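You operate a simulated robot arm through the tools that you are given. There is no shell and no other tool. Be economical: measure what you need, move in short steps, check, and stop when the job is done.

You run a simulated two-armed robot. Do the job below in one go: nothing can be reset, and whatever is moved stays where it is left.

TASK
Slacken the belt, fit the pulley, then wind the belt to 60 N.
Fine: slack means the display shows 0 N; the pulley goes on the drive shaft.

The check looks at the end state, three seconds after you hand in, the way a careful person would. Anything else that was tipped, shoved, dropped, spilled or broken makes it a failure.

THE ROBOT
Two 7-joint arms with two-finger parallel grippers on one trunk, on a base that drives. Base frame: it is fixed to the floor where the robot stands at the start and does not move with it; the origin is under the middle of the robot, x ahead of it, y to its left, z up; the surface under the hand at the start is at about z = 0.874. Units: m, degrees, N and s.
The left shoulder is at the start at [0.05, 0.168, 1.132], the right one opposite. With the tool pointing down near the work surface each hand reaches from about 0.22 to 0.66 m from the robot's upright axis, wherever it stands, measured 20 degrees to its own side. Places, roughly: drive shaft [0.4, 0, 0.9]; drive unit [0.5, 0.1, 0.9]; inner dowel [0.5, 0.1, 0.9]; outer dowel [0.5, 0.2, 0.9]; spring crank [0.4, -0.2, 0.9]. Payload 1.57 kg a hand.
Tool frame (each hand has its own): the origin (TCP) lies between the finger pads and is the grasp point; the fingertips stand 0.03 m ahead of it; z points along the fingers, y is the line along which they close. The gripper opens to 0.08 m. The fingers are 0.017 m wide and 0.012 m thick; the gripper's body (0.04 by 0.082 m) begins 0.08 m behind the TCP.
Orientation is told as [roll, pitch, yaw] about the base's x, y, z axes, in that order, counted from this pose: with the fingers straight down and closing along the base's y, the tool's x points along the base's -x, its y along +y and its z along -z.

THE INTERFACE
- The arms move only by the tool arm_command. It takes "left_plan", "right_plan" or both (then of equal length, played together; a hand with none holds still); each is a list of rows, each a list of 7 numbers: the shift along the tool's x, y, z in units of 100 mm (1.0 is 100 mm), then the turn, a rotation vector about the tool's x, y, z in units of 120 degrees (1.0 is 120 degrees), then the opening, from 0 (shut) to 1 (fully open). In form: [[dx, dy, dz, rx, ry, rz, gripper], ...]. A call has 1 to 20 rows; each row is the pose to reach, as a shift and turn from the pose commanded when the call began, along the tool's axes at that moment. A call with a number of a shift or a turn outside -1 to 1 is refused whole. Each row takes 0.2 s and may step no farther than 0.05 m and 8.6 degrees from the row before; otherwise, or with a gripper value out of range, the whole call is refused. Where a pose cannot be reached the arm comes as near as it can. A force on the tool above 70 N (or 10 N above the force at the start of the call, whichever is more), or a blocked arm, ends the call early, and 0.2 s more pass. Each finger travels about 0.045 m/s and halts on what it meets, pressing with about 43 N; the grip force reading is that of the motor and also rises with nothing between the fingers. The clock runs only during rows and for 0.2 s after the last one: add rows that repeat a pose to give the fingers time. It gives the time, the measured TCP pose, the force on the tool (base axes), the opening and the grip force at its end, in the units of the frame above (readings bear some noise), with the torque about the TCP (base axes, N m) and any sound that the robot's microphone picked up.
- Cameras (640 x 400 px; columns grow to the right, rows downward): "scene" is now at [0.1258, 0.0142, 1.3401]; the picture's right is [0.17, -0.99, 0.00], its down [-0.56, -0.10, -0.82] and it looks along [0.81, 0.14, -0.57] (base axes); focal length 214 px, centre (320, 200). "left" rides on the left gripper at [0.072, 0.007, -0.122] in its tool frame; the picture's right is [-0.09, 1.00, 0.00], its down [-0.84, -0.08, -0.54] and it looks along [-0.54, -0.05, 0.84] (tool axes); focal length 238 px, centre (320, 200). "right" rides on the right gripper at [0.072, -0.007, -0.122] in its tool frame; the picture's right is [0.09, 1.00, 0.00], its down [-0.84, 0.08, -0.54] and it looks along [-0.54, 0.05, 0.84] (tool axes); focal length 238 px, centre (320, 200). There is no depth. A picture from a camera that has moved, and an enlarged one, comes with that camera's place and axes in the base frame and with its lens.
- capture(camera): a new picture of that camera. It takes no simulated time.
- move_column(by): slides the trunk up (or, below 0, down) by that many m; the arms and the scene camera ride with it, the base frame stays. It gives what a move gives, with no picture.
- drive_base(legs): drives the robot by 1 to 6 legs, each [ahead, left, turn to the left] in m, m and degrees, along the robot's own axes; the way and the turn of a leg run together, so that a leg with both is an arc; at most 1.5 m and 180 degrees a leg. The arms and the cameras ride along, it lands a little off, and it stops where it bumps. It gives what a move gives.
- turn_head(pan, tilt): turns the head with the scene camera to pan (to the left, within 80 degrees either way) and tilt (down, from -29 to 69), counted from straight ahead of the robot. It gives what a move gives.
- enlarge(camera, box): a new picture of the part [left, top, right, bottom] of that camera's present view, enlarged. It takes no simulated time.
- sign_off(): hands the job in; it is judged then, once.

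Go step by step. Nothing tells you exact positions but the pictures and the camera data: compare them with the known pose of the tool, close in by small moves and look again before you grip or let go. The budget is 120 turns and 92 pictures, counting those below and the enlarged ones. Unless the task says otherwise, let go and move clear before handing in, and close with one line.

The tools are called after "Emit:" as a command line: name --argument value ..., lists and objects as JSON in quotes. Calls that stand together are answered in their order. arm_command: Moves the arms, as the interface text tells. Its arguments: {"type":"object","properties":{"left_plan":{"type":"array","items":{"type":"array","items":{"type":"number"}}},"right_plan":{"type":"array","items":{"type":"array","items":{"type":"number"}}}},"required":[]} The other tools are called the same way: move_column (by) slides the trunk up or down; drive_base (legs) drives the base; turn_head (pan, tilt) turns the head that bears the scene camera; capture (camera) takes a picture; enlarge (camera, box) takes an enlarged picture of a part of a camera's view; sign_off () hands the job in.

At the start:

```text
t: 0.0
left_eef_pos: [0.3223, 0.256, 1.2297]
left_orientation: [0.0, 0.0, 0.0]
left_force: [-0.1, 0.4, -0.3]
left_torque: [0.0, 0.0, 0.03]
left_gripper_width: 0.0799
left_grip_force: 0.1
right_eef_pos: [0.4095, -0.0426, 1.2372]
right_orientation: [0.2, 0.0, 0.0]
right_force: [1.3, 0.3, 0.3]
right_torque: [0.01, -0.02, -0.01]
right_gripper_width: 0.0798
right_grip_force: 0.1
trunk travel left (down, up): [-0.3, 0.143]
robot x, y, heading: [0.0019, -0.0024, -0.3]
head pan, tilt: [9.9, 34.8]
```

scene: 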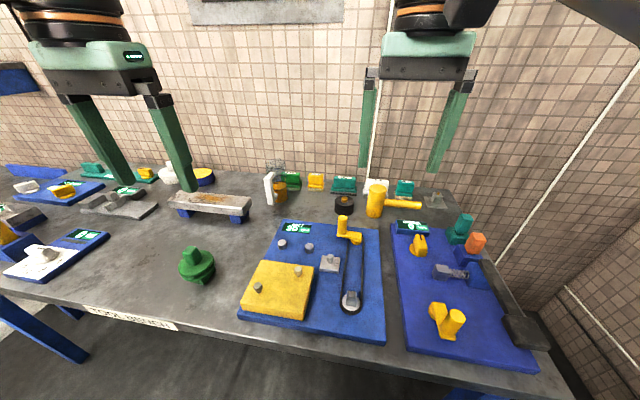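
right: 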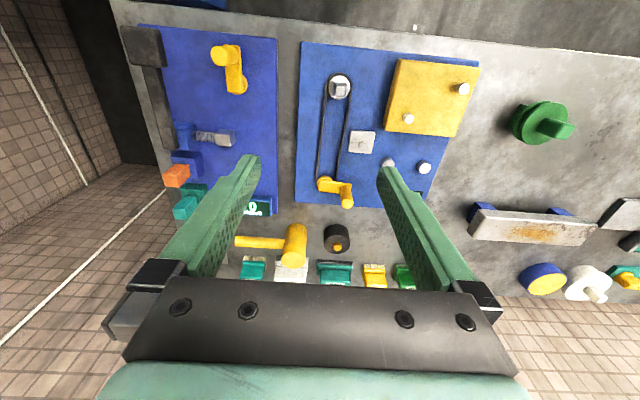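
left: 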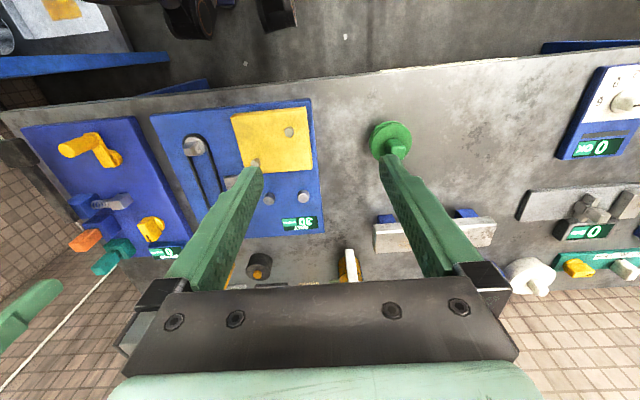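

The blue belt plate lies ahead of the robot, with a yellow crank, a belt loop, a yellow block with pins, and a green pulley to its left. I'll look closer before I move anything.

Emit:
enlarge --camera "scene" --box '[230, 200, 400, 350]'

Emit:
enlarge --camera "right" --box '[280, 30, 600, 230]'

Emit:
enlarge --camera "scene" --box '[380, 200, 560, 380]'

```text
2.67 times, centred on (315, 275) of scene
camera zoom: at [0.1258, 0.0142, 1.3401], right [0.17, -0.99, 0.0], down [-0.56, -0.1, -0.82], along [0.81, 0.14, -0.57], focal length 572 px, centre (333, 0)
```

zoom: 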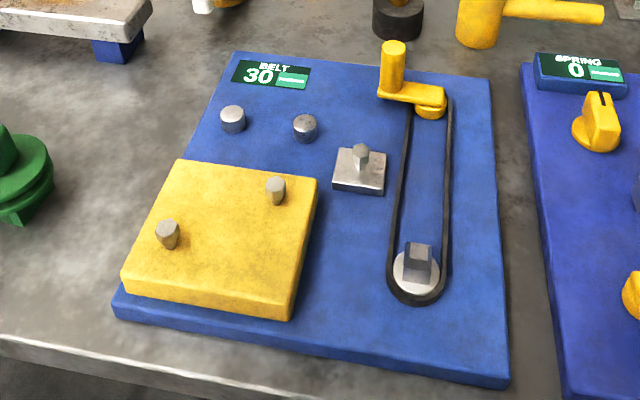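

```text
2.00 times, centred on (440, 130) of right
camera zoom: at [0.3355, -0.0493, 1.3592], right [-0.09, 1.0, 0.0], down [0.84, 0.08, 0.54], along [0.54, 0.05, -0.84], focal length 477 px, centre (80, 340)
```

zoom: 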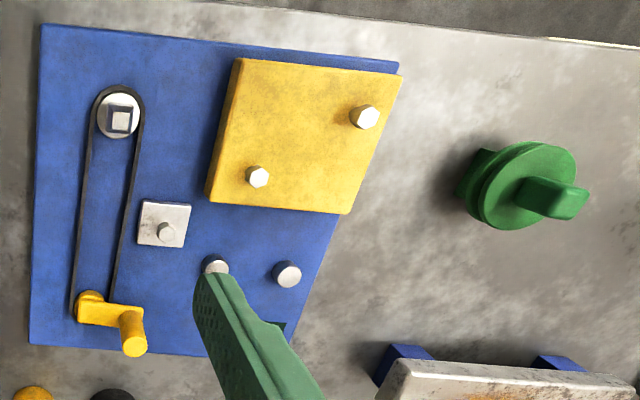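

```text
2.22 times, centred on (470, 290) of scene
camera zoom: at [0.1258, 0.0142, 1.3401], right [0.17, -0.99, 0.0], down [-0.56, -0.1, -0.82], along [0.81, 0.14, -0.57], focal length 477 px, centre (-13, 0)
```

zoom: 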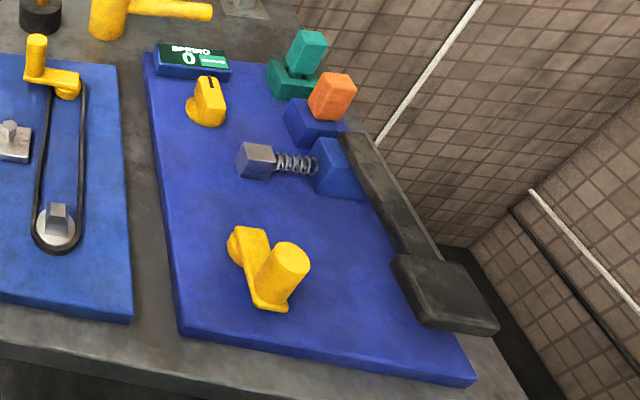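

Emit:
enlarge --camera "right" --box '[310, 60, 390, 110]'

Emit:
enlarge --camera "left" --box '[350, 110, 430, 160]'

Emit:
enlarge --camera "scene" --box '[160, 240, 232, 285]'

Emit:
enlarge --camera "scene" --box '[310, 205, 390, 255]'

```text
8.00 times, centred on (350, 85) of right
camera zoom: at [0.3355, -0.0493, 1.3592], right [-0.09, 1.0, 0.0], down [0.84, 0.08, 0.54], along [0.54, 0.05, -0.84], focal length 1907 px, centre (80, 1120)
```

zoom: 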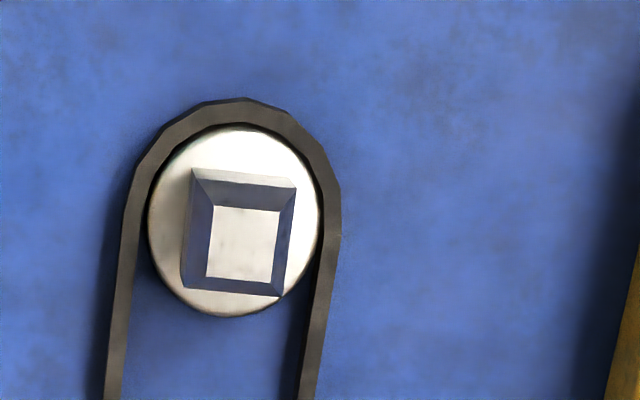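

```text
8.00 times, centred on (390, 135) of left
camera zoom: at [0.251, 0.2629, 1.3514], right [0.09, 1.0, 0.0], down [0.84, -0.08, 0.54], along [0.54, -0.05, -0.84], focal length 1907 px, centre (-240, 720)
```

zoom: 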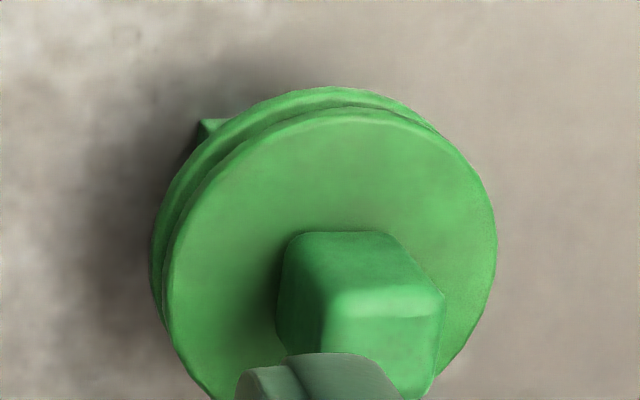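

```text
8.89 times, centred on (196, 262) of scene
camera zoom: at [0.1258, 0.0142, 1.3401], right [0.17, -0.99, 0.0], down [-0.56, -0.1, -0.82], along [0.81, 0.14, -0.57], focal length 1906 px, centre (1422, -356)
```

zoom: 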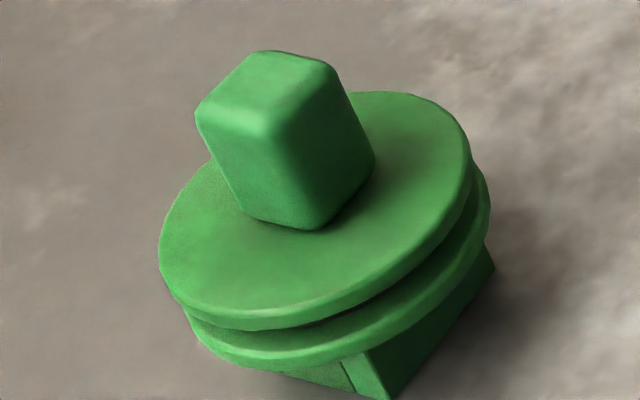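

```text
8.00 times, centred on (350, 230) of scene
camera zoom: at [0.1258, 0.0142, 1.3401], right [0.17, -0.99, 0.0], down [-0.56, -0.1, -0.82], along [0.81, 0.14, -0.57], focal length 1716 px, centre (80, -40)
```

zoom: 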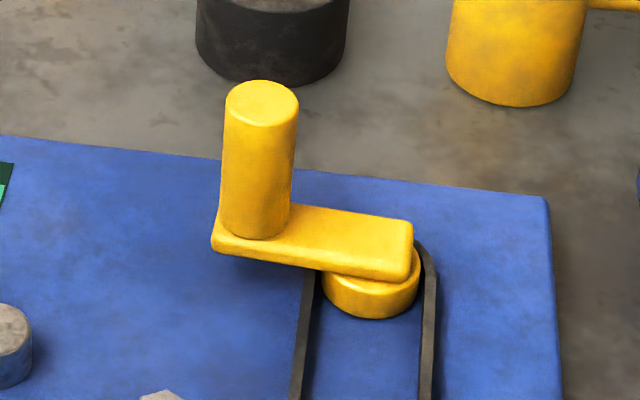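

Triangulating, the crank knob top is near (0.593, 0.030, 0.959) and its axis near (0.565, -0.014). The shaft is near (0.394, -0.009) and the pulley near (0.416, 0.38). I'll bring the right hand above the knob.

Emit:
arm_command --right_plan '[[-0.3, 0.2, 0.2, 0, 0, 0, 1], [-0.6, 0.4, 0.4, 0, 0, 0, 1], [-0.9, 0.6, 0.6, 0, 0, 0, 1], [-1, 0.73, 0.9, 0, 0, 0, 1]]'

Emit:
arm_command --right_plan '[[-0.3, 0, 0.1, 0, 0, 0, 1], [-0.6, 0, 0.3, 0, 0, 0, 1], [-0.835, 0, 0.5, 0, 0, 0, 1]]'

Emit:
capture --camera "right"

Emit:
enlarge --camera "scene" --box '[260, 150, 420, 250]'

```text
t: 1.0
left_eef_pos: [0.3215, 0.2554, 1.2294]
left_orientation: [0.0, 0.1, 0.0]
left_force: [0.2, 0.2, -0.8]
left_torque: [0.01, -0.01, 0.01]
left_gripper_width: 0.0799
left_grip_force: 0.0
right_eef_pos: [0.5088, 0.032, 1.1461]
right_orientation: [0.1, 0.0, 0.0]
right_force: [-0.7, 0.3, 0.7]
right_torque: [0.0, 0.03, 0.03]
right_gripper_width: 0.08
right_grip_force: 0.1
trunk travel left (down, up): [-0.3, 0.143]
robot x, y, heading: [-0.0017, -0.0004, -0.0]
head pan, tilt: [9.9, 34.8]
```

```text
t: 1.8
left_eef_pos: [0.3227, 0.2556, 1.2296]
left_orientation: [0.1, 0.0, 0.0]
left_force: [0.7, -0.8, -0.4]
left_torque: [-0.01, -0.05, 0.01]
left_gripper_width: 0.0799
left_grip_force: 0.0
right_eef_pos: [0.5444, 0.0126, 1.1037]
right_orientation: [-0.1, -0.2, 0.0]
right_force: [-0.3, 0.9, 0.0]
right_torque: [-0.02, -0.02, -0.05]
right_gripper_width: 0.08
right_grip_force: 0.0
right hand out of reach, approached as far as the arm can: row 1, 2, 3
trunk travel left (down, up): [-0.3, 0.143]
robot x, y, heading: [-0.0007, 0.0005, 0.0]
head pan, tilt: [9.9, 34.8]
```

```text
81 pictures are left
camera right: at [0.4715, 0.0059, 1.2245], right [-0.09, 1.0, 0.0], down [0.84, 0.08, 0.54], along [0.54, 0.05, -0.84], focal length 238 px, centre (320, 200)
```

right: 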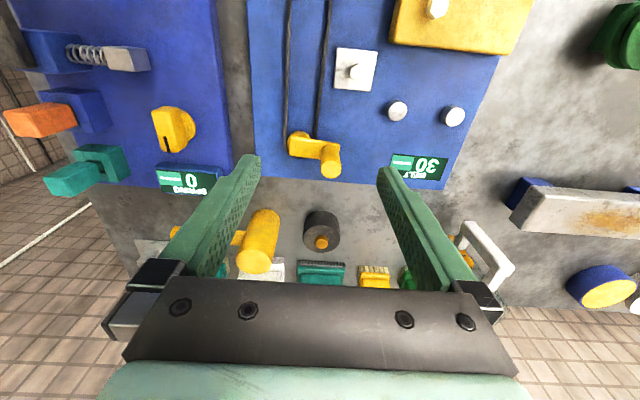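

```text
4.00 times, centred on (340, 200) of scene
camera zoom: at [0.1259, 0.0142, 1.3401], right [0.17, -0.99, 0.0], down [-0.56, -0.1, -0.82], along [0.81, 0.14, -0.57], focal length 858 px, centre (240, 200)
```

zoom: 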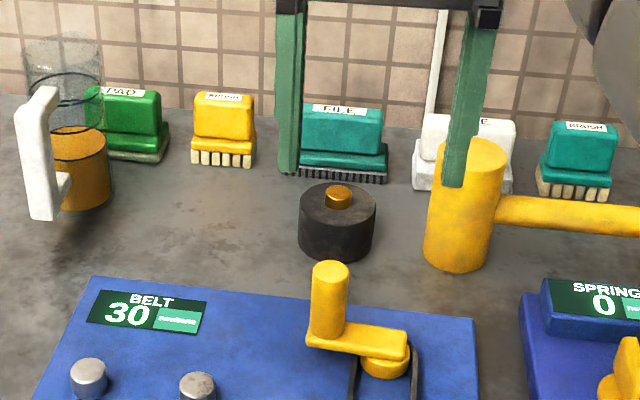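

The right arm runs short of the knob, and the table edge is about 0.28 m from the robot's axis. I'll drive 0.06 m ahead with both hands high.

Emit:
drive_base --legs '[[0.06, 0, 0]]'

```text
t: 2.8
left_eef_pos: [0.3819, 0.2555, 1.2285]
left_orientation: [0.0, 0.0, 0.0]
left_force: [-0.6, -0.3, 0.1]
left_torque: [0.0, -0.01, 0.02]
left_gripper_width: 0.0798
left_grip_force: 0.1
right_eef_pos: [0.6058, 0.0128, 1.1036]
right_orientation: [0.0, 0.0, 0.1]
right_force: [0.1, 0.2, -0.8]
right_torque: [-0.02, 0.04, 0.01]
right_gripper_width: 0.08
right_grip_force: 0.1
trunk travel left (down, up): [-0.3, 0.143]
robot x, y, heading: [0.0588, -0.0014, -0.2]
head pan, tilt: [9.9, 34.8]
```

Emit:
arm_command --right_plan '[[0.06, 0.1, 0.4, 0, 0, 0, 1], [0.12, 0.17, 0.8, 0, 0, 0, 1]]'

Emit:
capture --camera "right"

```text
t: 3.4
left_eef_pos: [0.3823, 0.2562, 1.2297]
left_orientation: [0.0, 0.0, 0.0]
left_force: [-0.1, -0.3, -0.8]
left_torque: [0.04, 0.02, 0.01]
left_gripper_width: 0.0801
left_grip_force: 0.0
right_eef_pos: [0.626, 0.0086, 1.0308]
right_orientation: [0.0, 0.0, -0.1]
right_force: [-0.3, 0.0, 0.3]
right_torque: [-0.01, 0.0, 0.0]
right_gripper_width: 0.0801
right_grip_force: 0.0
right hand out of reach, approached as far as the arm can: row 1, 2
trunk travel left (down, up): [-0.3, 0.143]
robot x, y, heading: [0.0612, 0.003, 0.2]
head pan, tilt: [9.9, 34.8]
```

```text
79 pictures are left
camera right: at [0.5539, 0.0026, 1.1529], right [-0.09, 1.0, 0.0], down [0.84, 0.08, 0.54], along [0.54, 0.05, -0.84], focal length 238 px, centre (320, 200)
```

right: 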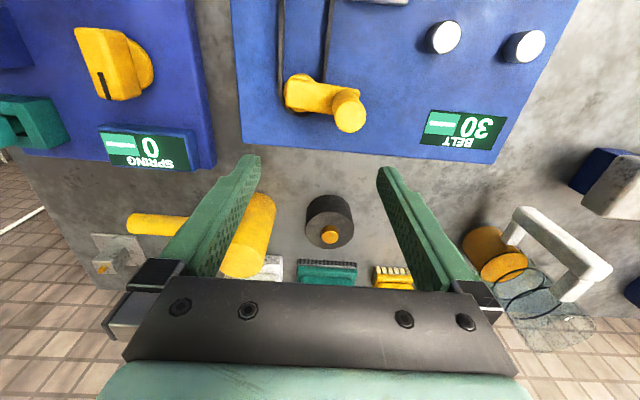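

Emit:
arm_command --right_plan '[[0.24, -0.08, 0.1, 0, 0, 0, 1], [0.47, -0.17, 0.22, 0, 0, 0, 1], [0.47, -0.17, 0.22, 0, 0, 0, 1]]'

Emit:
capture --camera "right"

Emit:
capture --camera "scene"

```text
t: 4.2
left_eef_pos: [0.3819, 0.2555, 1.2287]
left_orientation: [0.0, 0.0, 0.0]
left_force: [-0.3, 0.8, 0.3]
left_torque: [0.0, -0.02, 0.0]
left_gripper_width: 0.0799
left_grip_force: 0.0
right_eef_pos: [0.6266, 0.0109, 1.0304]
right_orientation: [0.0, 0.1, 0.0]
right_force: [-0.3, 0.3, 1.0]
right_torque: [-0.01, 0.01, 0.0]
right_gripper_width: 0.0801
right_grip_force: 0.0
right hand out of reach, approached as far as the arm can: row 1, 2, 3
trunk travel left (down, up): [-0.3, 0.143]
robot x, y, heading: [0.0582, 0.0, -0.1]
head pan, tilt: [9.9, 34.8]
```

```text
78 pictures are left
camera right: at [0.5536, 0.0027, 1.1519], right [-0.09, 1.0, 0.0], down [0.84, 0.08, 0.54], along [0.54, 0.05, -0.84], focal length 238 px, centre (320, 200)
```

right: 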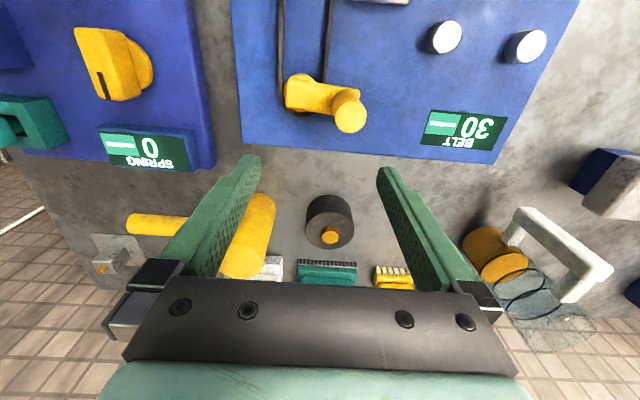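

```text
77 pictures are left
camera scene: at [0.1861, 0.0142, 1.3401], right [0.17, -0.99, 0.0], down [-0.56, -0.1, -0.82], along [0.81, 0.14, -0.57], focal length 214 px, centre (320, 200)
```

scene: 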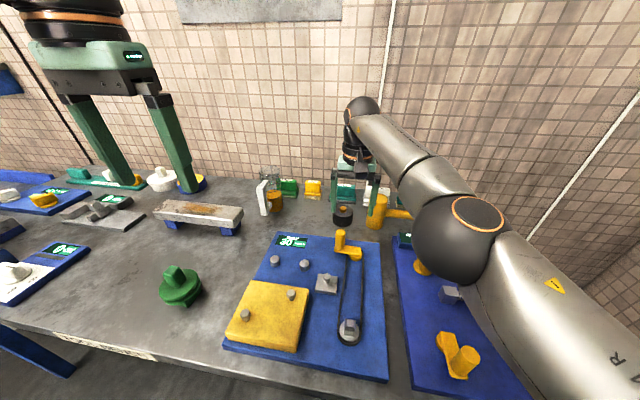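

The arm is stretched out and didn't follow the small shift. I'll command a larger retreat towards the robot.

Emit:
arm_command --right_plan '[[0.4, 0, 0, 0, 0, 0, 1], [0.8, 0, 0, 0, 0, 0, 1], [0.8, 0, 0, 0, 0, 0, 1]]'

```text
t: 5.0
left_eef_pos: [0.3828, 0.2541, 1.2296]
left_orientation: [0.1, 0.1, 0.0]
left_force: [0.1, -0.8, 0.1]
left_torque: [0.01, -0.02, 0.0]
left_gripper_width: 0.0802
left_grip_force: 0.1
right_eef_pos: [0.5483, 0.0074, 1.0269]
right_orientation: [0.1, 0.0, -0.2]
right_force: [0.1, 0.0, -0.5]
right_torque: [0.01, 0.04, -0.02]
right_gripper_width: 0.0802
right_grip_force: 0.1
trunk travel left (down, up): [-0.3, 0.143]
robot x, y, heading: [0.0601, 0.0027, -0.0]
head pan, tilt: [9.9, 34.8]
```

Emit:
arm_command --right_plan '[[-0.2, 0.1, 0.12, 0, 0, 0, 1], [-0.45, 0.23, 0.25, 0, 0, 0, 1], [-0.45, 0.23, 0.25, 0, 0, 0, 1]]'

Emit:
capture --camera "right"

```text
t: 5.8
left_eef_pos: [0.3824, 0.2543, 1.2295]
left_orientation: [-0.1, 0.0, 0.0]
left_force: [-0.2, -0.2, -0.3]
left_torque: [0.02, 0.03, -0.02]
left_gripper_width: 0.0799
left_grip_force: 0.0
right_eef_pos: [0.5947, 0.0309, 1.0075]
right_orientation: [0.1, -0.1, 0.0]
right_force: [-0.4, 0.7, 0.4]
right_torque: [-0.01, 0.02, -0.04]
right_gripper_width: 0.0799
right_grip_force: 0.1
trunk travel left (down, up): [-0.3, 0.143]
robot x, y, heading: [0.0583, -0.0044, 0.0]
head pan, tilt: [9.9, 34.8]
```

```text
76 pictures are left
camera right: at [0.5213, 0.0239, 1.1284], right [-0.09, 1.0, 0.0], down [0.84, 0.08, 0.54], along [0.54, 0.05, -0.84], focal length 238 px, centre (320, 200)
```

right: 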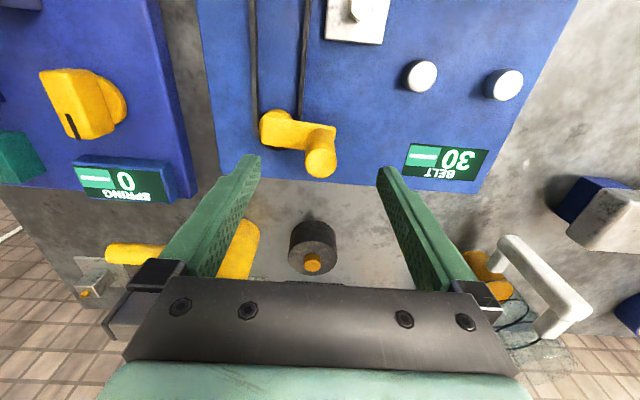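

Emit:
enlarge --camera "right" --box '[240, 90, 368, 190]'

Emit:
enlarge --camera "scene" --box '[310, 220, 390, 270]'

```text
4.00 times, centred on (304, 140) of right
camera zoom: at [0.5213, 0.0239, 1.1284], right [-0.09, 1.0, 0.0], down [0.84, 0.08, 0.54], along [0.54, 0.05, -0.84], focal length 953 px, centre (384, 440)
```

zoom: 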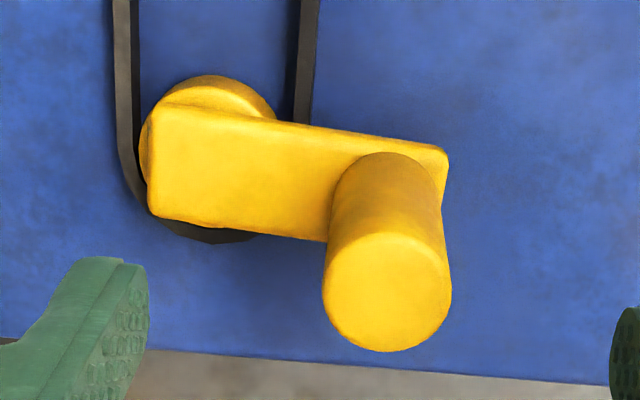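

```text
8.00 times, centred on (350, 245) of scene
camera zoom: at [0.1861, 0.0139, 1.3402], right [0.17, -0.99, 0.0], down [-0.56, -0.1, -0.82], along [0.81, 0.14, -0.57], focal length 1716 px, centre (80, -160)
```

zoom: 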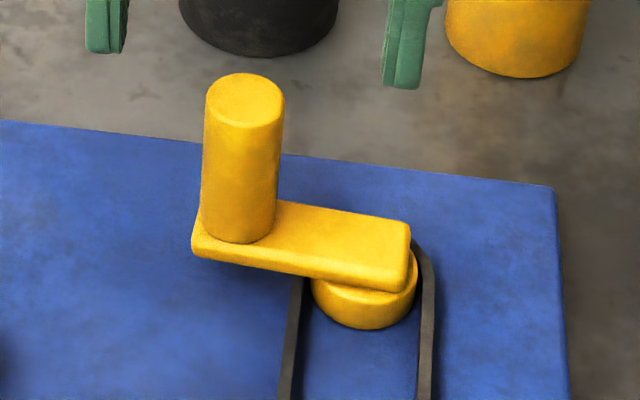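

The knob is at about (0.597, 0.032) and the crank axis at about (0.588, -0.012), so the radius is about 45 mm. I'll yaw 40°, go down over the knob and grip it.

Emit:
arm_command --right_plan '[[-0.02, 0.01, 0, 0, 0, -0.07, 1], [-0.02, 0.01, 0, 0, 0, -0.14, 1], [-0.02, 0.01, 0, 0, 0, -0.21, 1], [-0.02, 0.01, 0, 0, 0, -0.28, 1], [-0.02, 0.01, 0, 0, 0, -0.333, 1], [-0.02, 0.01, 0.3, 0, 0, -0.333, 1], [-0.02, 0.01, 0.6, 0, 0, -0.333, 1], [-0.02, 0.01, 0.6, 0, 0, -0.333, 1]]'

Emit:
capture --camera "right"

Emit:
enlarge --camera "scene" --box '[270, 190, 430, 290]'

```text
t: 7.6
left_eef_pos: [0.3829, 0.2547, 1.2288]
left_orientation: [0.0, 0.0, 0.0]
left_force: [0.1, 0.1, 1.2]
left_torque: [-0.02, 0.0, 0.01]
left_gripper_width: 0.0801
left_grip_force: 0.1
right_eef_pos: [0.5973, 0.0343, 0.946]
right_orientation: [0.0, 0.0, 40.0]
right_force: [-0.6, 0.2, -0.3]
right_torque: [-0.01, 0.01, 0.02]
right_gripper_width: 0.0798
right_grip_force: 0.0
trunk travel left (down, up): [-0.3, 0.143]
robot x, y, heading: [0.0625, -0.0019, -0.0]
head pan, tilt: [9.9, 34.8]
```

```text
73 pictures are left
camera right: at [0.5452, -0.0166, 1.0678], right [-0.71, 0.7, 0.0], down [0.59, 0.6, 0.54], along [0.38, 0.39, -0.84], focal length 238 px, centre (320, 200)
```

right: 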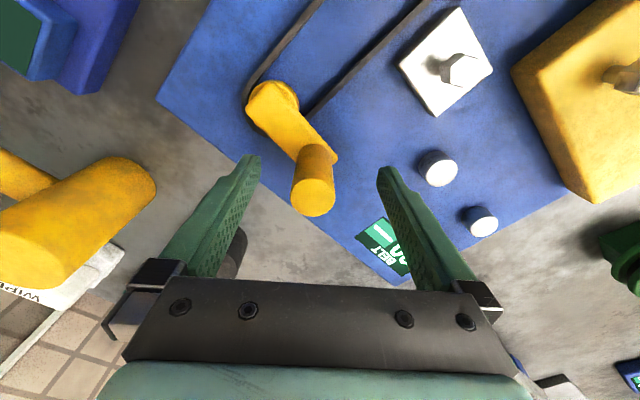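

```text
4.00 times, centred on (350, 240) of scene
camera zoom: at [0.186, 0.0142, 1.3402], right [0.17, -0.99, 0.0], down [-0.56, -0.1, -0.82], along [0.81, 0.14, -0.57], focal length 858 px, centre (200, 40)
```

zoom: 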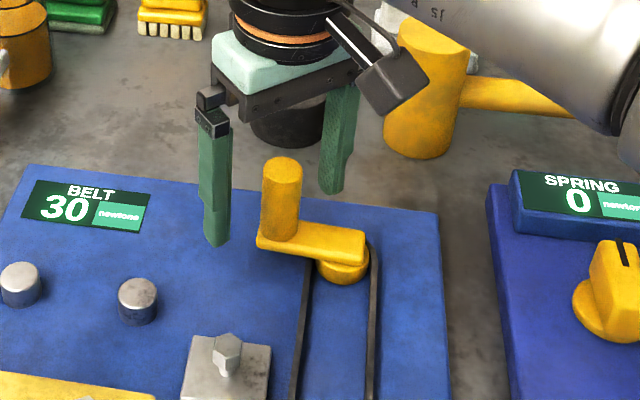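

Emit:
arm_command --right_plan '[[0.02, 0.01, 0, 0, 0, 0, 0.7], [0.02, 0.01, 0, 0, 0, 0, 0.4], [0.02, 0.01, 0, 0, 0, 0, 0.1], [0.02, 0.01, 0, 0, 0, 0, 0.1], [0.02, 0.01, 0, 0, 0, 0, 0.1], [0.02, 0.01, 0, 0, 0, 0, 0.1]]'

Emit:
enlarge --camera "scene" --box '[270, 190, 430, 290]'

```text
t: 9.0
left_eef_pos: [0.3824, 0.2538, 1.2299]
left_orientation: [0.1, 0.0, 0.0]
left_force: [-1.1, 1.3, -0.4]
left_torque: [0.03, -0.03, 0.0]
left_gripper_width: 0.0798
left_grip_force: 0.0
right_eef_pos: [0.5953, 0.0325, 0.9469]
right_orientation: [-0.1, 0.0, 39.7]
right_force: [1.5, -9.3, 0.9]
right_torque: [-0.33, 0.27, 0.05]
right_gripper_width: 0.0254
right_grip_force: 36.9
trunk travel left (down, up): [-0.3, 0.143]
robot x, y, heading: [0.0583, -0.0028, 0.1]
head pan, tilt: [9.9, 34.8]
```

```text
4.00 times, centred on (350, 240) of scene
camera zoom: at [0.1862, 0.0131, 1.3402], right [0.17, -0.99, 0.0], down [-0.56, -0.1, -0.82], along [0.81, 0.14, -0.57], focal length 858 px, centre (200, 40)
```

zoom: 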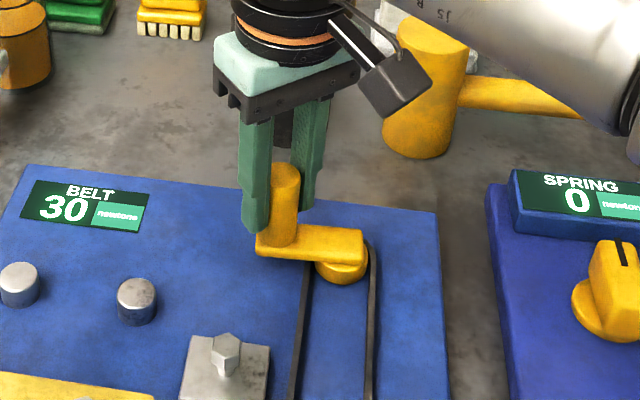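

Emit:
arm_command --right_plan '[[0.022, 0.022, 0, 0, 0, -0.033, 0.1], [0.044, 0.045, 0, 0, 0, -0.0667, 0.1], [0.068, 0.064, 0, 0, 0, -0.1, 0.1], [0.093, 0.082, 0, 0, 0, -0.133, 0.1], [0.093, 0.082, 0, 0, 0, -0.133, 0.1]]'

Emit:
enlarge --camera "scene" --box '[270, 190, 430, 290]'

```text
t: 10.2
left_eef_pos: [0.3821, 0.2543, 1.2288]
left_orientation: [0.1, -0.1, 0.0]
left_force: [0.8, 0.1, 0.0]
left_torque: [0.0, 0.0, 0.03]
left_gripper_width: 0.0798
left_grip_force: 0.1
right_eef_pos: [0.5913, 0.0326, 0.9464]
right_orientation: [-0.2, 0.0, 43.8]
right_force: [6.0, -16.8, 9.1]
right_torque: [-0.51, 0.5, 0.19]
right_gripper_width: 0.0252
right_grip_force: 37.1
right hand out of reach, approached as far as the arm can: row 2, 3, 4, 5
trunk travel left (down, up): [-0.3, 0.143]
robot x, y, heading: [0.0575, -0.0021, -0.3]
head pan, tilt: [9.9, 34.8]
```

```text
4.00 times, centred on (350, 240) of scene
camera zoom: at [0.1861, 0.0122, 1.3402], right [0.17, -0.99, 0.0], down [-0.56, -0.1, -0.82], along [0.81, 0.14, -0.57], focal length 858 px, centre (200, 40)
```

zoom: 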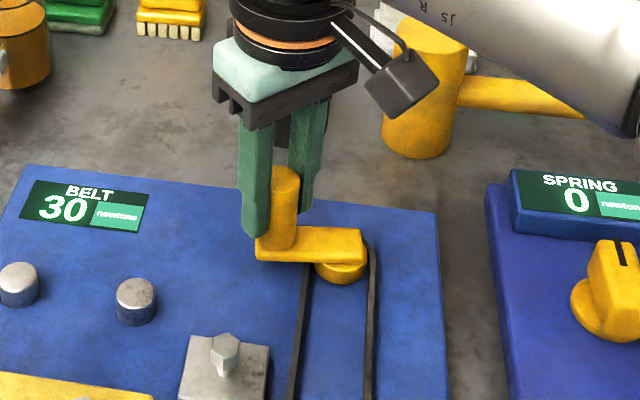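

The wrist limit stops the yaw near +44°, so I'll keep the yaw fixed and let the knob turn in the pads.

Emit:
arm_command --right_plan '[[0.03, 0.01, 0, 0, 0, 0.03, 0.1], [0.065, 0.035, 0, 0, 0, 0.05, 0.1], [0.098, 0.057, 0, 0, 0, 0.05, 0.1], [0.098, 0.057, 0, 0, 0, 0.05, 0.1]]'

Emit:
enlarge --camera "scene" --box '[270, 190, 430, 290]'

```text
t: 11.2
left_eef_pos: [0.3827, 0.2549, 1.2288]
left_orientation: [0.0, 0.1, 0.0]
left_force: [-0.2, 0.0, 0.8]
left_torque: [0.02, -0.01, -0.03]
left_gripper_width: 0.0803
left_grip_force: 0.1
right_eef_pos: [0.5826, 0.0314, 0.9466]
right_orientation: [0.1, -0.2, 37.9]
right_force: [11.2, -13.9, 1.5]
right_torque: [0.12, 0.09, 0.32]
right_gripper_width: 0.0252
right_grip_force: 34.6
trunk travel left (down, up): [-0.3, 0.143]
robot x, y, heading: [0.0585, 0.0025, -0.1]
head pan, tilt: [9.9, 34.8]
```

```text
4.00 times, centred on (350, 240) of scene
camera zoom: at [0.1874, 0.0127, 1.34], right [0.17, -0.99, 0.0], down [-0.56, -0.1, -0.82], along [0.81, 0.14, -0.57], focal length 858 px, centre (200, 40)
```

zoom: 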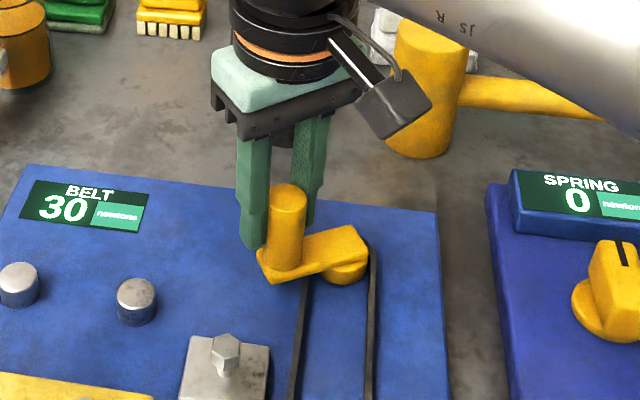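

Emit:
arm_command --right_plan '[[0.055, 0.022, 0, 0, 0, 0, 0.1], [0.109, 0.04, 0, 0, 0, 0, 0.1], [0.17, 0.048, 0, 0, 0, 0, 0.1], [0.226, 0.052, 0, 0, 0, 0, 0.1], [0.226, 0.052, 0, 0, 0, 0, 0.1]]'

Emit:
enlarge --camera "scene" --box '[270, 190, 430, 290]'

```text
t: 12.4
left_eef_pos: [0.3848, 0.2539, 1.2278]
left_orientation: [0.1, 0.3, 0.0]
left_force: [0.3, -0.8, 0.2]
left_torque: [-0.02, -0.02, -0.01]
left_gripper_width: 0.08
left_grip_force: 0.1
right_eef_pos: [0.5677, 0.0172, 0.9469]
right_orientation: [-0.6, -0.5, 37.2]
right_force: [39.9, -18.4, 10.4]
right_torque: [0.4, 0.58, 0.58]
right_gripper_width: 0.0229
right_grip_force: 35.2
trunk travel left (down, up): [-0.3, 0.143]
robot x, y, heading: [0.0576, 0.0008, -0.1]
head pan, tilt: [9.9, 34.8]
```

```text
4.00 times, centred on (350, 240) of scene
camera zoom: at [0.1899, 0.0119, 1.3398], right [0.17, -0.99, 0.0], down [-0.57, -0.1, -0.82], along [0.81, 0.14, -0.57], focal length 858 px, centre (200, 40)
```

zoom: 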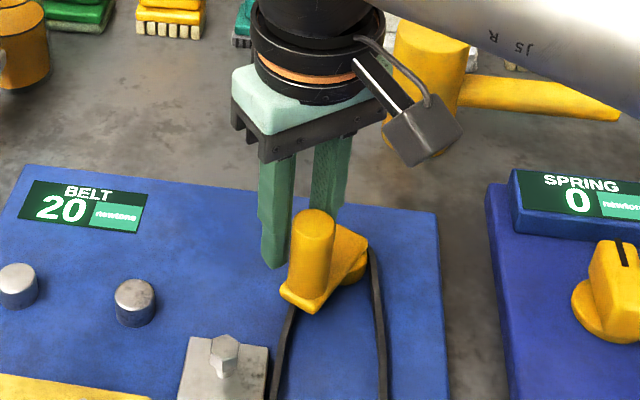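

The display now reads 20 N, so counter-clockwise slackens. The knob has slipped a little in the grip, so I'll look before I re-centre.

Emit:
capture --camera "right"

Emit:
enlarge --camera "scene" --box '[310, 225, 390, 275]'

```text
67 pictures are left
camera right: at [0.5124, -0.0321, 1.0665], right [-0.67, 0.74, -0.01], down [0.61, 0.57, 0.55], along [0.41, 0.36, -0.84], focal length 238 px, centre (320, 200)
```

right: 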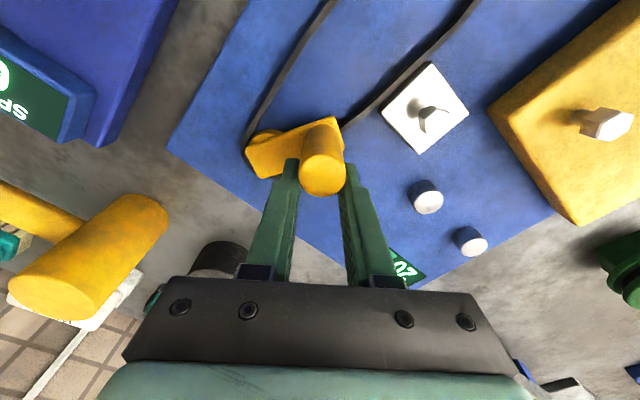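

```text
8.00 times, centred on (350, 250) of scene
camera zoom: at [0.1899, 0.0119, 1.3398], right [0.17, -0.99, 0.0], down [-0.57, -0.1, -0.82], along [0.81, 0.14, -0.57], focal length 1716 px, centre (80, -200)
```

zoom: 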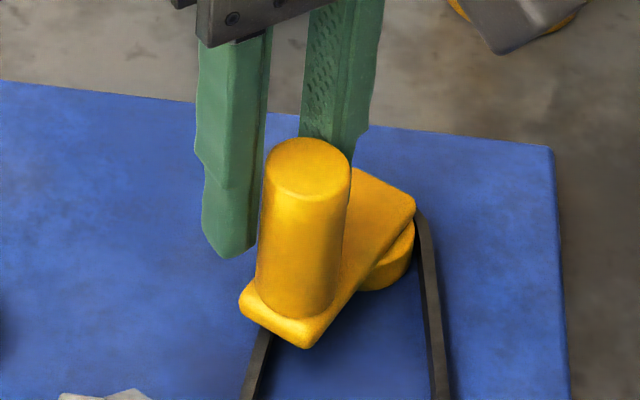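

The knob is now at about (0.5525, 0.0045), which gives an axis near (0.593, -0.0125) and an arm angle near 157°. I'll open, re-centre on the knob, and check that the display holds.

Emit:
arm_command --right_plan '[[0, 0, 0, 0, 0, 0, 0.5], [0, 0, 0, 0, 0, 0, 0.8], [0.0, 0, 0, 0, 0, 0, 1], [0, 0, 0, 0, 0, 0, 1], [0.08, -0.04, 0, 0, 0, 0, 1], [0.15, -0.08, 0, 0, 0, 0, 1], [0.15, -0.08, 0, 0, 0, 0, 1]]'

Emit:
capture --camera "right"

Emit:
enlarge --camera "scene" --box '[270, 200, 430, 300]'

```text
t: 14.0
left_eef_pos: [0.3831, 0.2568, 1.2296]
left_orientation: [0.0, -0.1, 0.0]
left_force: [0.4, -0.4, 0.5]
left_torque: [-0.04, -0.02, -0.03]
left_gripper_width: 0.0799
left_grip_force: 0.2
right_eef_pos: [0.5524, 0.0063, 0.946]
right_orientation: [0.0, -0.1, 37.8]
right_force: [-0.4, 0.7, 0.2]
right_torque: [-0.03, 0.0, 0.01]
right_gripper_width: 0.0799
right_grip_force: 0.2
trunk travel left (down, up): [-0.3, 0.143]
robot x, y, heading: [0.059, -0.003, -0.3]
head pan, tilt: [9.9, 34.8]
```

```text
65 pictures are left
camera right: at [0.499, -0.0434, 1.0672], right [-0.68, 0.73, 0.0], down [0.61, 0.57, 0.54], along [0.4, 0.37, -0.84], focal length 238 px, centre (320, 200)
```

right: 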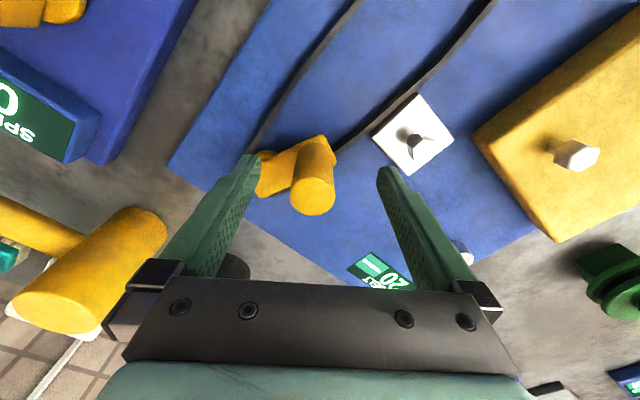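

```text
4.00 times, centred on (350, 250) of scene
camera zoom: at [0.1861, 0.0143, 1.3401], right [0.17, -0.99, 0.0], down [-0.56, -0.1, -0.82], along [0.81, 0.14, -0.57], focal length 858 px, centre (200, 0)
```

zoom: 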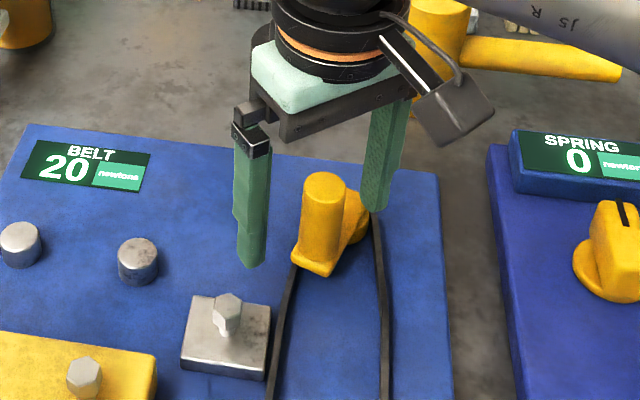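

Emit:
arm_command --right_plan '[[0.048, -0.013, 0, 0, 0, 0.068, 1], [0.048, -0.013, 0, 0, 0, 0.136, 1], [0.048, -0.013, 0, 0, 0, 0.204, 1], [0.048, -0.013, 0, 0, 0, 0.272, 1], [0.048, -0.013, 0, 0, 0, 0.34, 1], [0.048, -0.013, 0, 0, 0, 0.408, 1], [0.048, -0.013, 0, 0, 0, 0.476, 1], [0.048, -0.013, 0, 0, 0, 0.544, 1], [0.048, -0.013, 0, 0, 0, 0.612, 1], [0.048, -0.013, 0, 0, 0, 0.68, 1], [0.048, -0.013, 0, 0, 0, 0.748, 1], [0.048, -0.013, 0, 0, 0, 0.815, 1], [0.048, -0.013, 0, 0, 0, 0.815, 1]]'

Emit:
capture --camera "right"

Emit:
capture --camera "scene"

```text
t: 16.8
left_eef_pos: [0.3822, 0.2555, 1.2301]
left_orientation: [0.0, 0.0, 0.0]
left_force: [0.3, 0.6, 0.0]
left_torque: [0.01, 0.04, 0.01]
left_gripper_width: 0.08
left_grip_force: 0.1
right_eef_pos: [0.549, 0.0021, 0.9457]
right_orientation: [0.1, 0.0, -60.0]
right_force: [-0.5, 0.2, -0.7]
right_torque: [0.03, 0.0, 0.01]
right_gripper_width: 0.0802
right_grip_force: 0.0
trunk travel left (down, up): [-0.3, 0.143]
robot x, y, heading: [0.0602, 0.0038, -0.3]
head pan, tilt: [9.9, 34.8]
```

```text
63 pictures are left
camera right: at [0.5061, 0.0607, 1.0674], right [0.82, 0.58, 0.0], down [0.48, -0.69, 0.54], along [0.31, -0.44, -0.84], focal length 238 px, centre (320, 200)
```

right: 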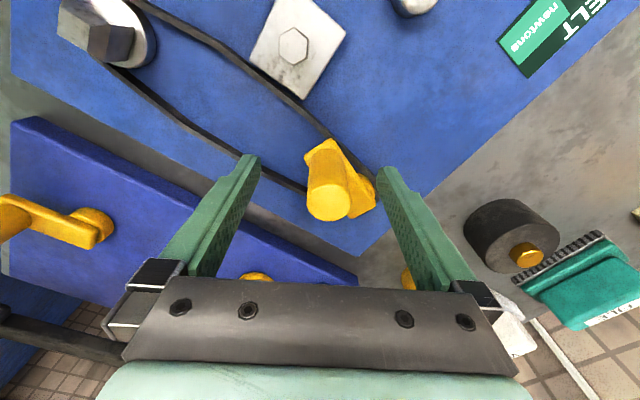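

```text
62 pictures are left
camera scene: at [0.1861, 0.0142, 1.3401], right [0.17, -0.99, 0.0], down [-0.56, -0.1, -0.82], along [0.81, 0.14, -0.57], focal length 214 px, centre (320, 200)
```

scene: 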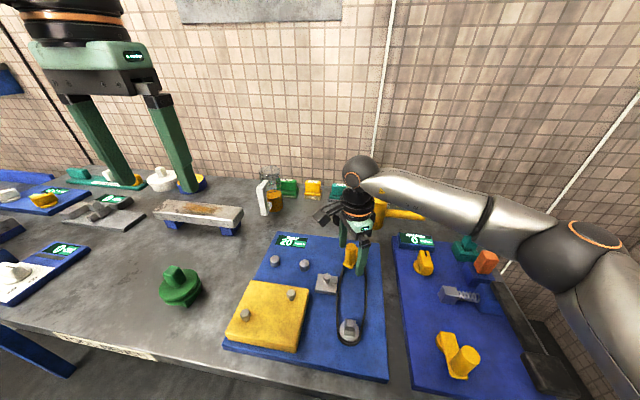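

Emit:
arm_command --right_plan '[[0, 0, 0, 0, 0, 0, 0.7], [0, 0, 0, 0, 0, 0, 0.4], [0, 0, 0, 0, 0, 0, 0.1], [0, 0, 0, 0, 0, 0, 0.1], [0, 0, 0, 0, 0, 0, 0.1], [0, 0, 0, 0, 0, 0, 0.1]]'

Emit:
enlarge --camera "right" --box '[256, 110, 384, 210]'

```text
t: 18.2
left_eef_pos: [0.3839, 0.2565, 1.2286]
left_orientation: [0.1, 0.1, 0.0]
left_force: [0.0, 0.3, -0.5]
left_torque: [0.02, -0.01, 0.01]
left_gripper_width: 0.0799
left_grip_force: 0.1
right_eef_pos: [0.5506, 0.0012, 0.9447]
right_orientation: [0.1, 0.0, -60.0]
right_force: [8.3, -1.5, 0.1]
right_torque: [-0.25, 0.03, 0.05]
right_gripper_width: 0.0253
right_grip_force: 36.9
trunk travel left (down, up): [-0.3, 0.143]
robot x, y, heading: [0.0577, 0.002, -0.1]
head pan, tilt: [9.9, 34.8]
```

```text
4.00 times, centred on (320, 160) of right
camera zoom: at [0.5072, 0.0601, 1.0672], right [0.82, 0.58, 0.0], down [0.48, -0.69, 0.54], along [0.31, -0.44, -0.84], focal length 953 px, centre (320, 360)
```

zoom: 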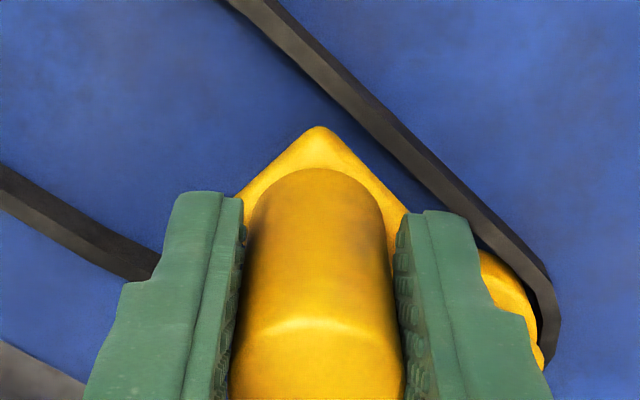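

The knob is gripped at 162°. I'll swing it 80° counter-clockwise with the wrist following.

Emit:
arm_command --right_plan '[[-0.03, -0.015, 0, 0, 0, -0.033, 0.1], [-0.061, -0.03, 0, 0, 0, -0.067, 0.1], [-0.086, -0.049, 0, 0, 0, -0.1, 0.1], [-0.112, -0.067, 0, 0, 0, -0.133, 0.1], [-0.165, -0.096, 0, 0, 0, -0.2, 0.1], [-0.224, -0.116, 0, 0, 0, -0.267, 0.1], [-0.284, -0.13, 0, 0, 0, -0.333, 0.1], [-0.346, -0.134, 0, 0, 0, -0.4, 0.1], [-0.407, -0.129, 0, 0, 0, -0.467, 0.1], [-0.468, -0.117, 0, 0, 0, -0.533, 0.1], [-0.526, -0.096, 0, 0, 0, -0.6, 0.1], [-0.579, -0.067, 0, 0, 0, -0.667, 0.1], [-0.579, -0.067, 0, 0, 0, -0.667, 0.1]]'

Emit:
enlarge --camera "scene" --box '[270, 210, 430, 310]'

```text
t: 21.0
left_eef_pos: [0.3805, 0.253, 1.2305]
left_orientation: [0.2, -0.1, 0.1]
left_force: [-1.0, 0.1, -0.3]
left_torque: [-0.01, -0.01, -0.01]
left_gripper_width: 0.08
left_grip_force: 0.1
right_eef_pos: [0.5721, -0.0557, 0.946]
right_orientation: [-0.2, 0.2, 20.0]
right_force: [-6.9, -27.7, -5.0]
right_torque: [0.65, -0.68, -0.38]
right_gripper_width: 0.0253
right_grip_force: 36.4
trunk travel left (down, up): [-0.3, 0.143]
robot x, y, heading: [0.0609, -0.0042, -0.0]
head pan, tilt: [9.9, 34.8]
```

```text
4.00 times, centred on (350, 260) of scene
camera zoom: at [0.1856, 0.0108, 1.3402], right [0.17, -0.99, 0.0], down [-0.56, -0.1, -0.82], along [0.81, 0.14, -0.57], focal length 858 px, centre (200, -40)
```

zoom: 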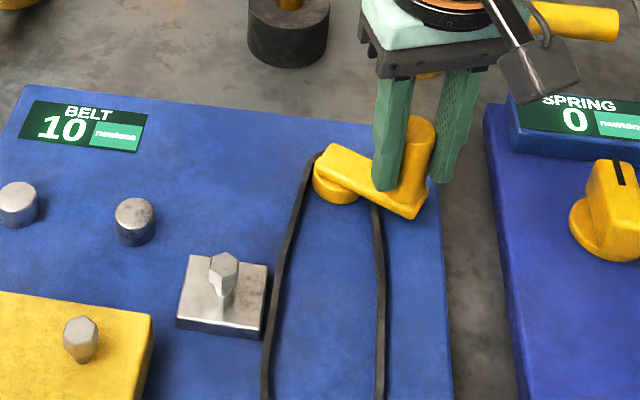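

10 N now. Refitting gives an axis of (0.5945, -0.0154) with a radius of 47 mm. I'll re-grip with the yaw wound back.

Emit:
arm_command --right_plan '[[0.016, -0.053, 0, 0, 0, 0, 0.5], [0.016, -0.053, 0, 0, 0, 0, 0.8], [0.016, -0.053, 0, 0, 0, 0, 1], [0.016, -0.053, 0, 0, 0, 0, 1], [0.016, -0.053, 0, 0, 0, 0.067, 1], [0.016, -0.053, 0, 0, 0, 0.133, 1], [0.016, -0.053, 0, 0, 0, 0.2, 1], [0.016, -0.053, 0, 0, 0, 0.267, 1], [0.016, -0.053, 0, 0, 0, 0.333, 1], [0.016, -0.053, 0, 0, 0, 0.4, 1], [0.016, -0.053, 0, 0, 0, 0.467, 1], [0.016, -0.053, 0, 0, 0, 0.533, 1], [0.016, -0.053, 0, 0, 0, 0.6, 1], [0.016, -0.053, 0, 0, 0, 0.667, 1], [0.016, -0.053, 0, 0, 0, 0.667, 1]]'

Emit:
capture --camera "right"

```text
t: 24.2
left_eef_pos: [0.382, 0.255, 1.2298]
left_orientation: [-0.1, 0.0, -0.1]
left_force: [-0.5, -0.7, 0.5]
left_torque: [-0.02, -0.03, -0.03]
left_gripper_width: 0.0801
left_grip_force: 0.1
right_eef_pos: [0.5711, -0.0552, 0.9445]
right_orientation: [0.1, 0.0, -60.0]
right_force: [0.2, -0.7, -0.1]
right_torque: [0.0, 0.03, -0.02]
right_gripper_width: 0.08
right_grip_force: 0.2
trunk travel left (down, up): [-0.3, 0.143]
robot x, y, heading: [0.0606, -0.002, 0.0]
head pan, tilt: [9.9, 34.8]
```

```text
59 pictures are left
camera right: at [0.5292, 0.0033, 1.0673], right [0.82, 0.58, 0.0], down [0.48, -0.69, 0.54], along [0.31, -0.44, -0.84], focal length 238 px, centre (320, 200)
```

right: 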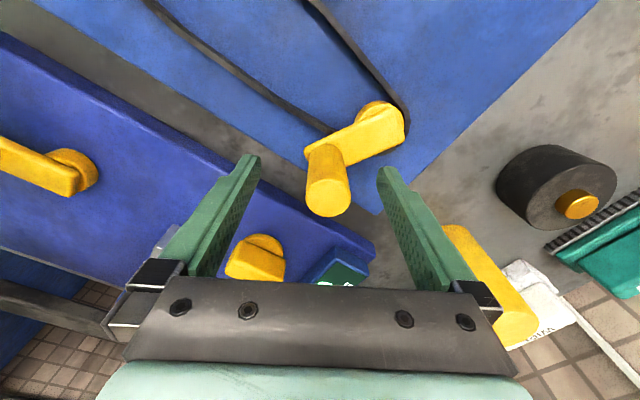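

Emit:
arm_command --right_plan '[[0, 0, 0, 0, 0, 0, 0.7], [0, 0, 0, 0, 0, 0, 0.4], [0, 0, 0, 0, 0, 0, 0.1], [0, 0, 0, 0, 0, 0, 0.1], [0, 0, 0, 0, 0, 0, 0.1], [0, 0, 0, 0, 0, 0, 0.1]]'

```text
t: 25.6
left_eef_pos: [0.3826, 0.2574, 1.2289]
left_orientation: [-0.1, 0.1, 0.0]
left_force: [0.1, 0.1, -0.5]
left_torque: [-0.01, -0.01, -0.01]
left_gripper_width: 0.0799
left_grip_force: 0.1
right_eef_pos: [0.5721, -0.0519, 0.9467]
right_orientation: [0.3, 0.1, -59.9]
right_force: [8.9, 13.5, -0.6]
right_torque: [0.07, 0.33, -0.03]
right_gripper_width: 0.0255
right_grip_force: 37.3
trunk travel left (down, up): [-0.3, 0.143]
robot x, y, heading: [0.0589, 0.0021, 0.0]
head pan, tilt: [9.9, 34.8]
```

Emit:
arm_command --right_plan '[[-0.02, 0.03, 0, 0, 0, -0.033, 0.1], [-0.026, 0.059, 0, 0, 0, -0.067, 0.1], [-0.071, 0.101, 0, 0, 0, -0.133, 0.1], [-0.109, 0.149, 0, 0, 0, -0.2, 0.1], [-0.141, 0.203, 0, 0, 0, -0.267, 0.1], [-0.166, 0.26, 0, 0, 0, -0.333, 0.1], [-0.182, 0.319, 0, 0, 0, -0.4, 0.1], [-0.189, 0.38, 0, 0, 0, -0.467, 0.1], [-0.188, 0.442, 0, 0, 0, -0.533, 0.1], [-0.179, 0.503, 0, 0, 0, -0.6, 0.1], [-0.161, 0.562, 0, 0, 0, -0.667, 0.1], [-0.161, 0.562, 0, 0, 0, -0.667, 0.1]]'

Emit:
enlarge --camera "scene" --box '[270, 210, 430, 310]'

```text
t: 28.2
left_eef_pos: [0.3826, 0.2542, 1.2294]
left_orientation: [0.1, 0.0, 0.0]
left_force: [0.4, -0.1, -0.4]
left_torque: [0.0, 0.0, -0.01]
left_gripper_width: 0.0801
left_grip_force: 0.0
right_eef_pos: [0.6309, -0.0442, 0.9459]
right_orientation: [-0.1, -0.1, 20.0]
right_force: [16.1, -13.4, 7.7]
right_torque: [0.11, 0.75, -0.05]
right_gripper_width: 0.0253
right_grip_force: 37.0
trunk travel left (down, up): [-0.3, 0.143]
robot x, y, heading: [0.0633, 0.0015, 0.1]
head pan, tilt: [9.9, 34.8]
```

```text
4.00 times, centred on (350, 260) of scene
camera zoom: at [0.1872, 0.0127, 1.3401], right [0.17, -0.99, 0.0], down [-0.56, -0.1, -0.82], along [0.81, 0.14, -0.57], focal length 858 px, centre (200, -40)
```

zoom: 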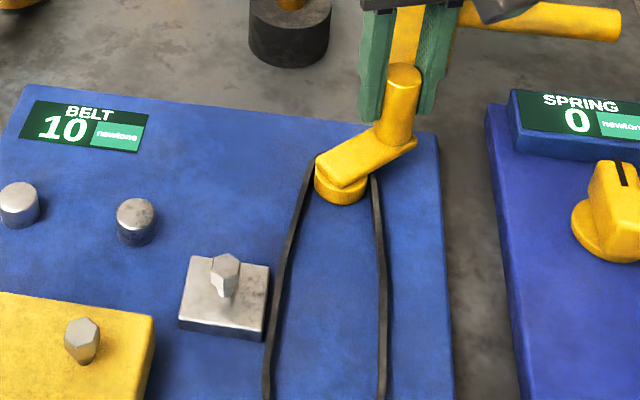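

Emit:
arm_command --right_plan '[[-0.023, -0.04, 0, 0, 0, 0, 0.5], [-0.023, -0.04, 0, 0, 0, 0, 0.8], [-0.023, -0.04, 0, 0, 0, 0, 1], [-0.023, -0.04, 0, 0, 0, 0, 1], [-0.023, -0.04, 0, 0, 0, 0.067, 1], [-0.023, -0.04, 0, 0, 0, 0.133, 1], [-0.023, -0.04, 0, 0, 0, 0.2, 1], [-0.023, -0.04, 0, 0, 0, 0.267, 1], [-0.023, -0.04, 0, 0, 0, 0.333, 1], [-0.023, -0.04, 0, 0, 0, 0.4, 1], [-0.023, -0.04, 0, 0, 0, 0.467, 1], [-0.023, -0.04, 0, 0, 0, 0.533, 1], [-0.023, -0.04, 0, 0, 0, 0.6, 1], [-0.023, -0.04, 0, 0, 0, 0.667, 1], [-0.023, -0.04, 0, 0, 0, 0.667, 1]]'

Emit:
enlarge --camera "scene" --box '[270, 190, 430, 290]'

```text
t: 31.4
left_eef_pos: [0.3818, 0.2548, 1.2296]
left_orientation: [0.1, 0.0, 0.0]
left_force: [-0.1, 0.0, 0.0]
left_torque: [0.03, 0.0, 0.0]
left_gripper_width: 0.0801
left_grip_force: 0.0
right_eef_pos: [0.6335, -0.0455, 0.947]
right_orientation: [0.1, 0.0, -60.0]
right_force: [0.2, 0.3, 0.2]
right_torque: [-0.02, -0.02, 0.02]
right_gripper_width: 0.0803
right_grip_force: 0.0
trunk travel left (down, up): [-0.3, 0.143]
robot x, y, heading: [0.0627, 0.0, 0.0]
head pan, tilt: [9.9, 34.8]
```

```text
4.00 times, centred on (350, 240) of scene
camera zoom: at [0.1861, 0.0142, 1.3401], right [0.17, -0.99, 0.0], down [-0.56, -0.1, -0.82], along [0.81, 0.14, -0.57], focal length 858 px, centre (200, 40)
```

zoom: 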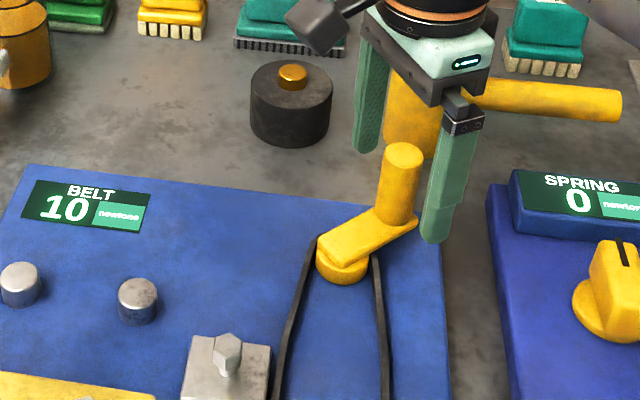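

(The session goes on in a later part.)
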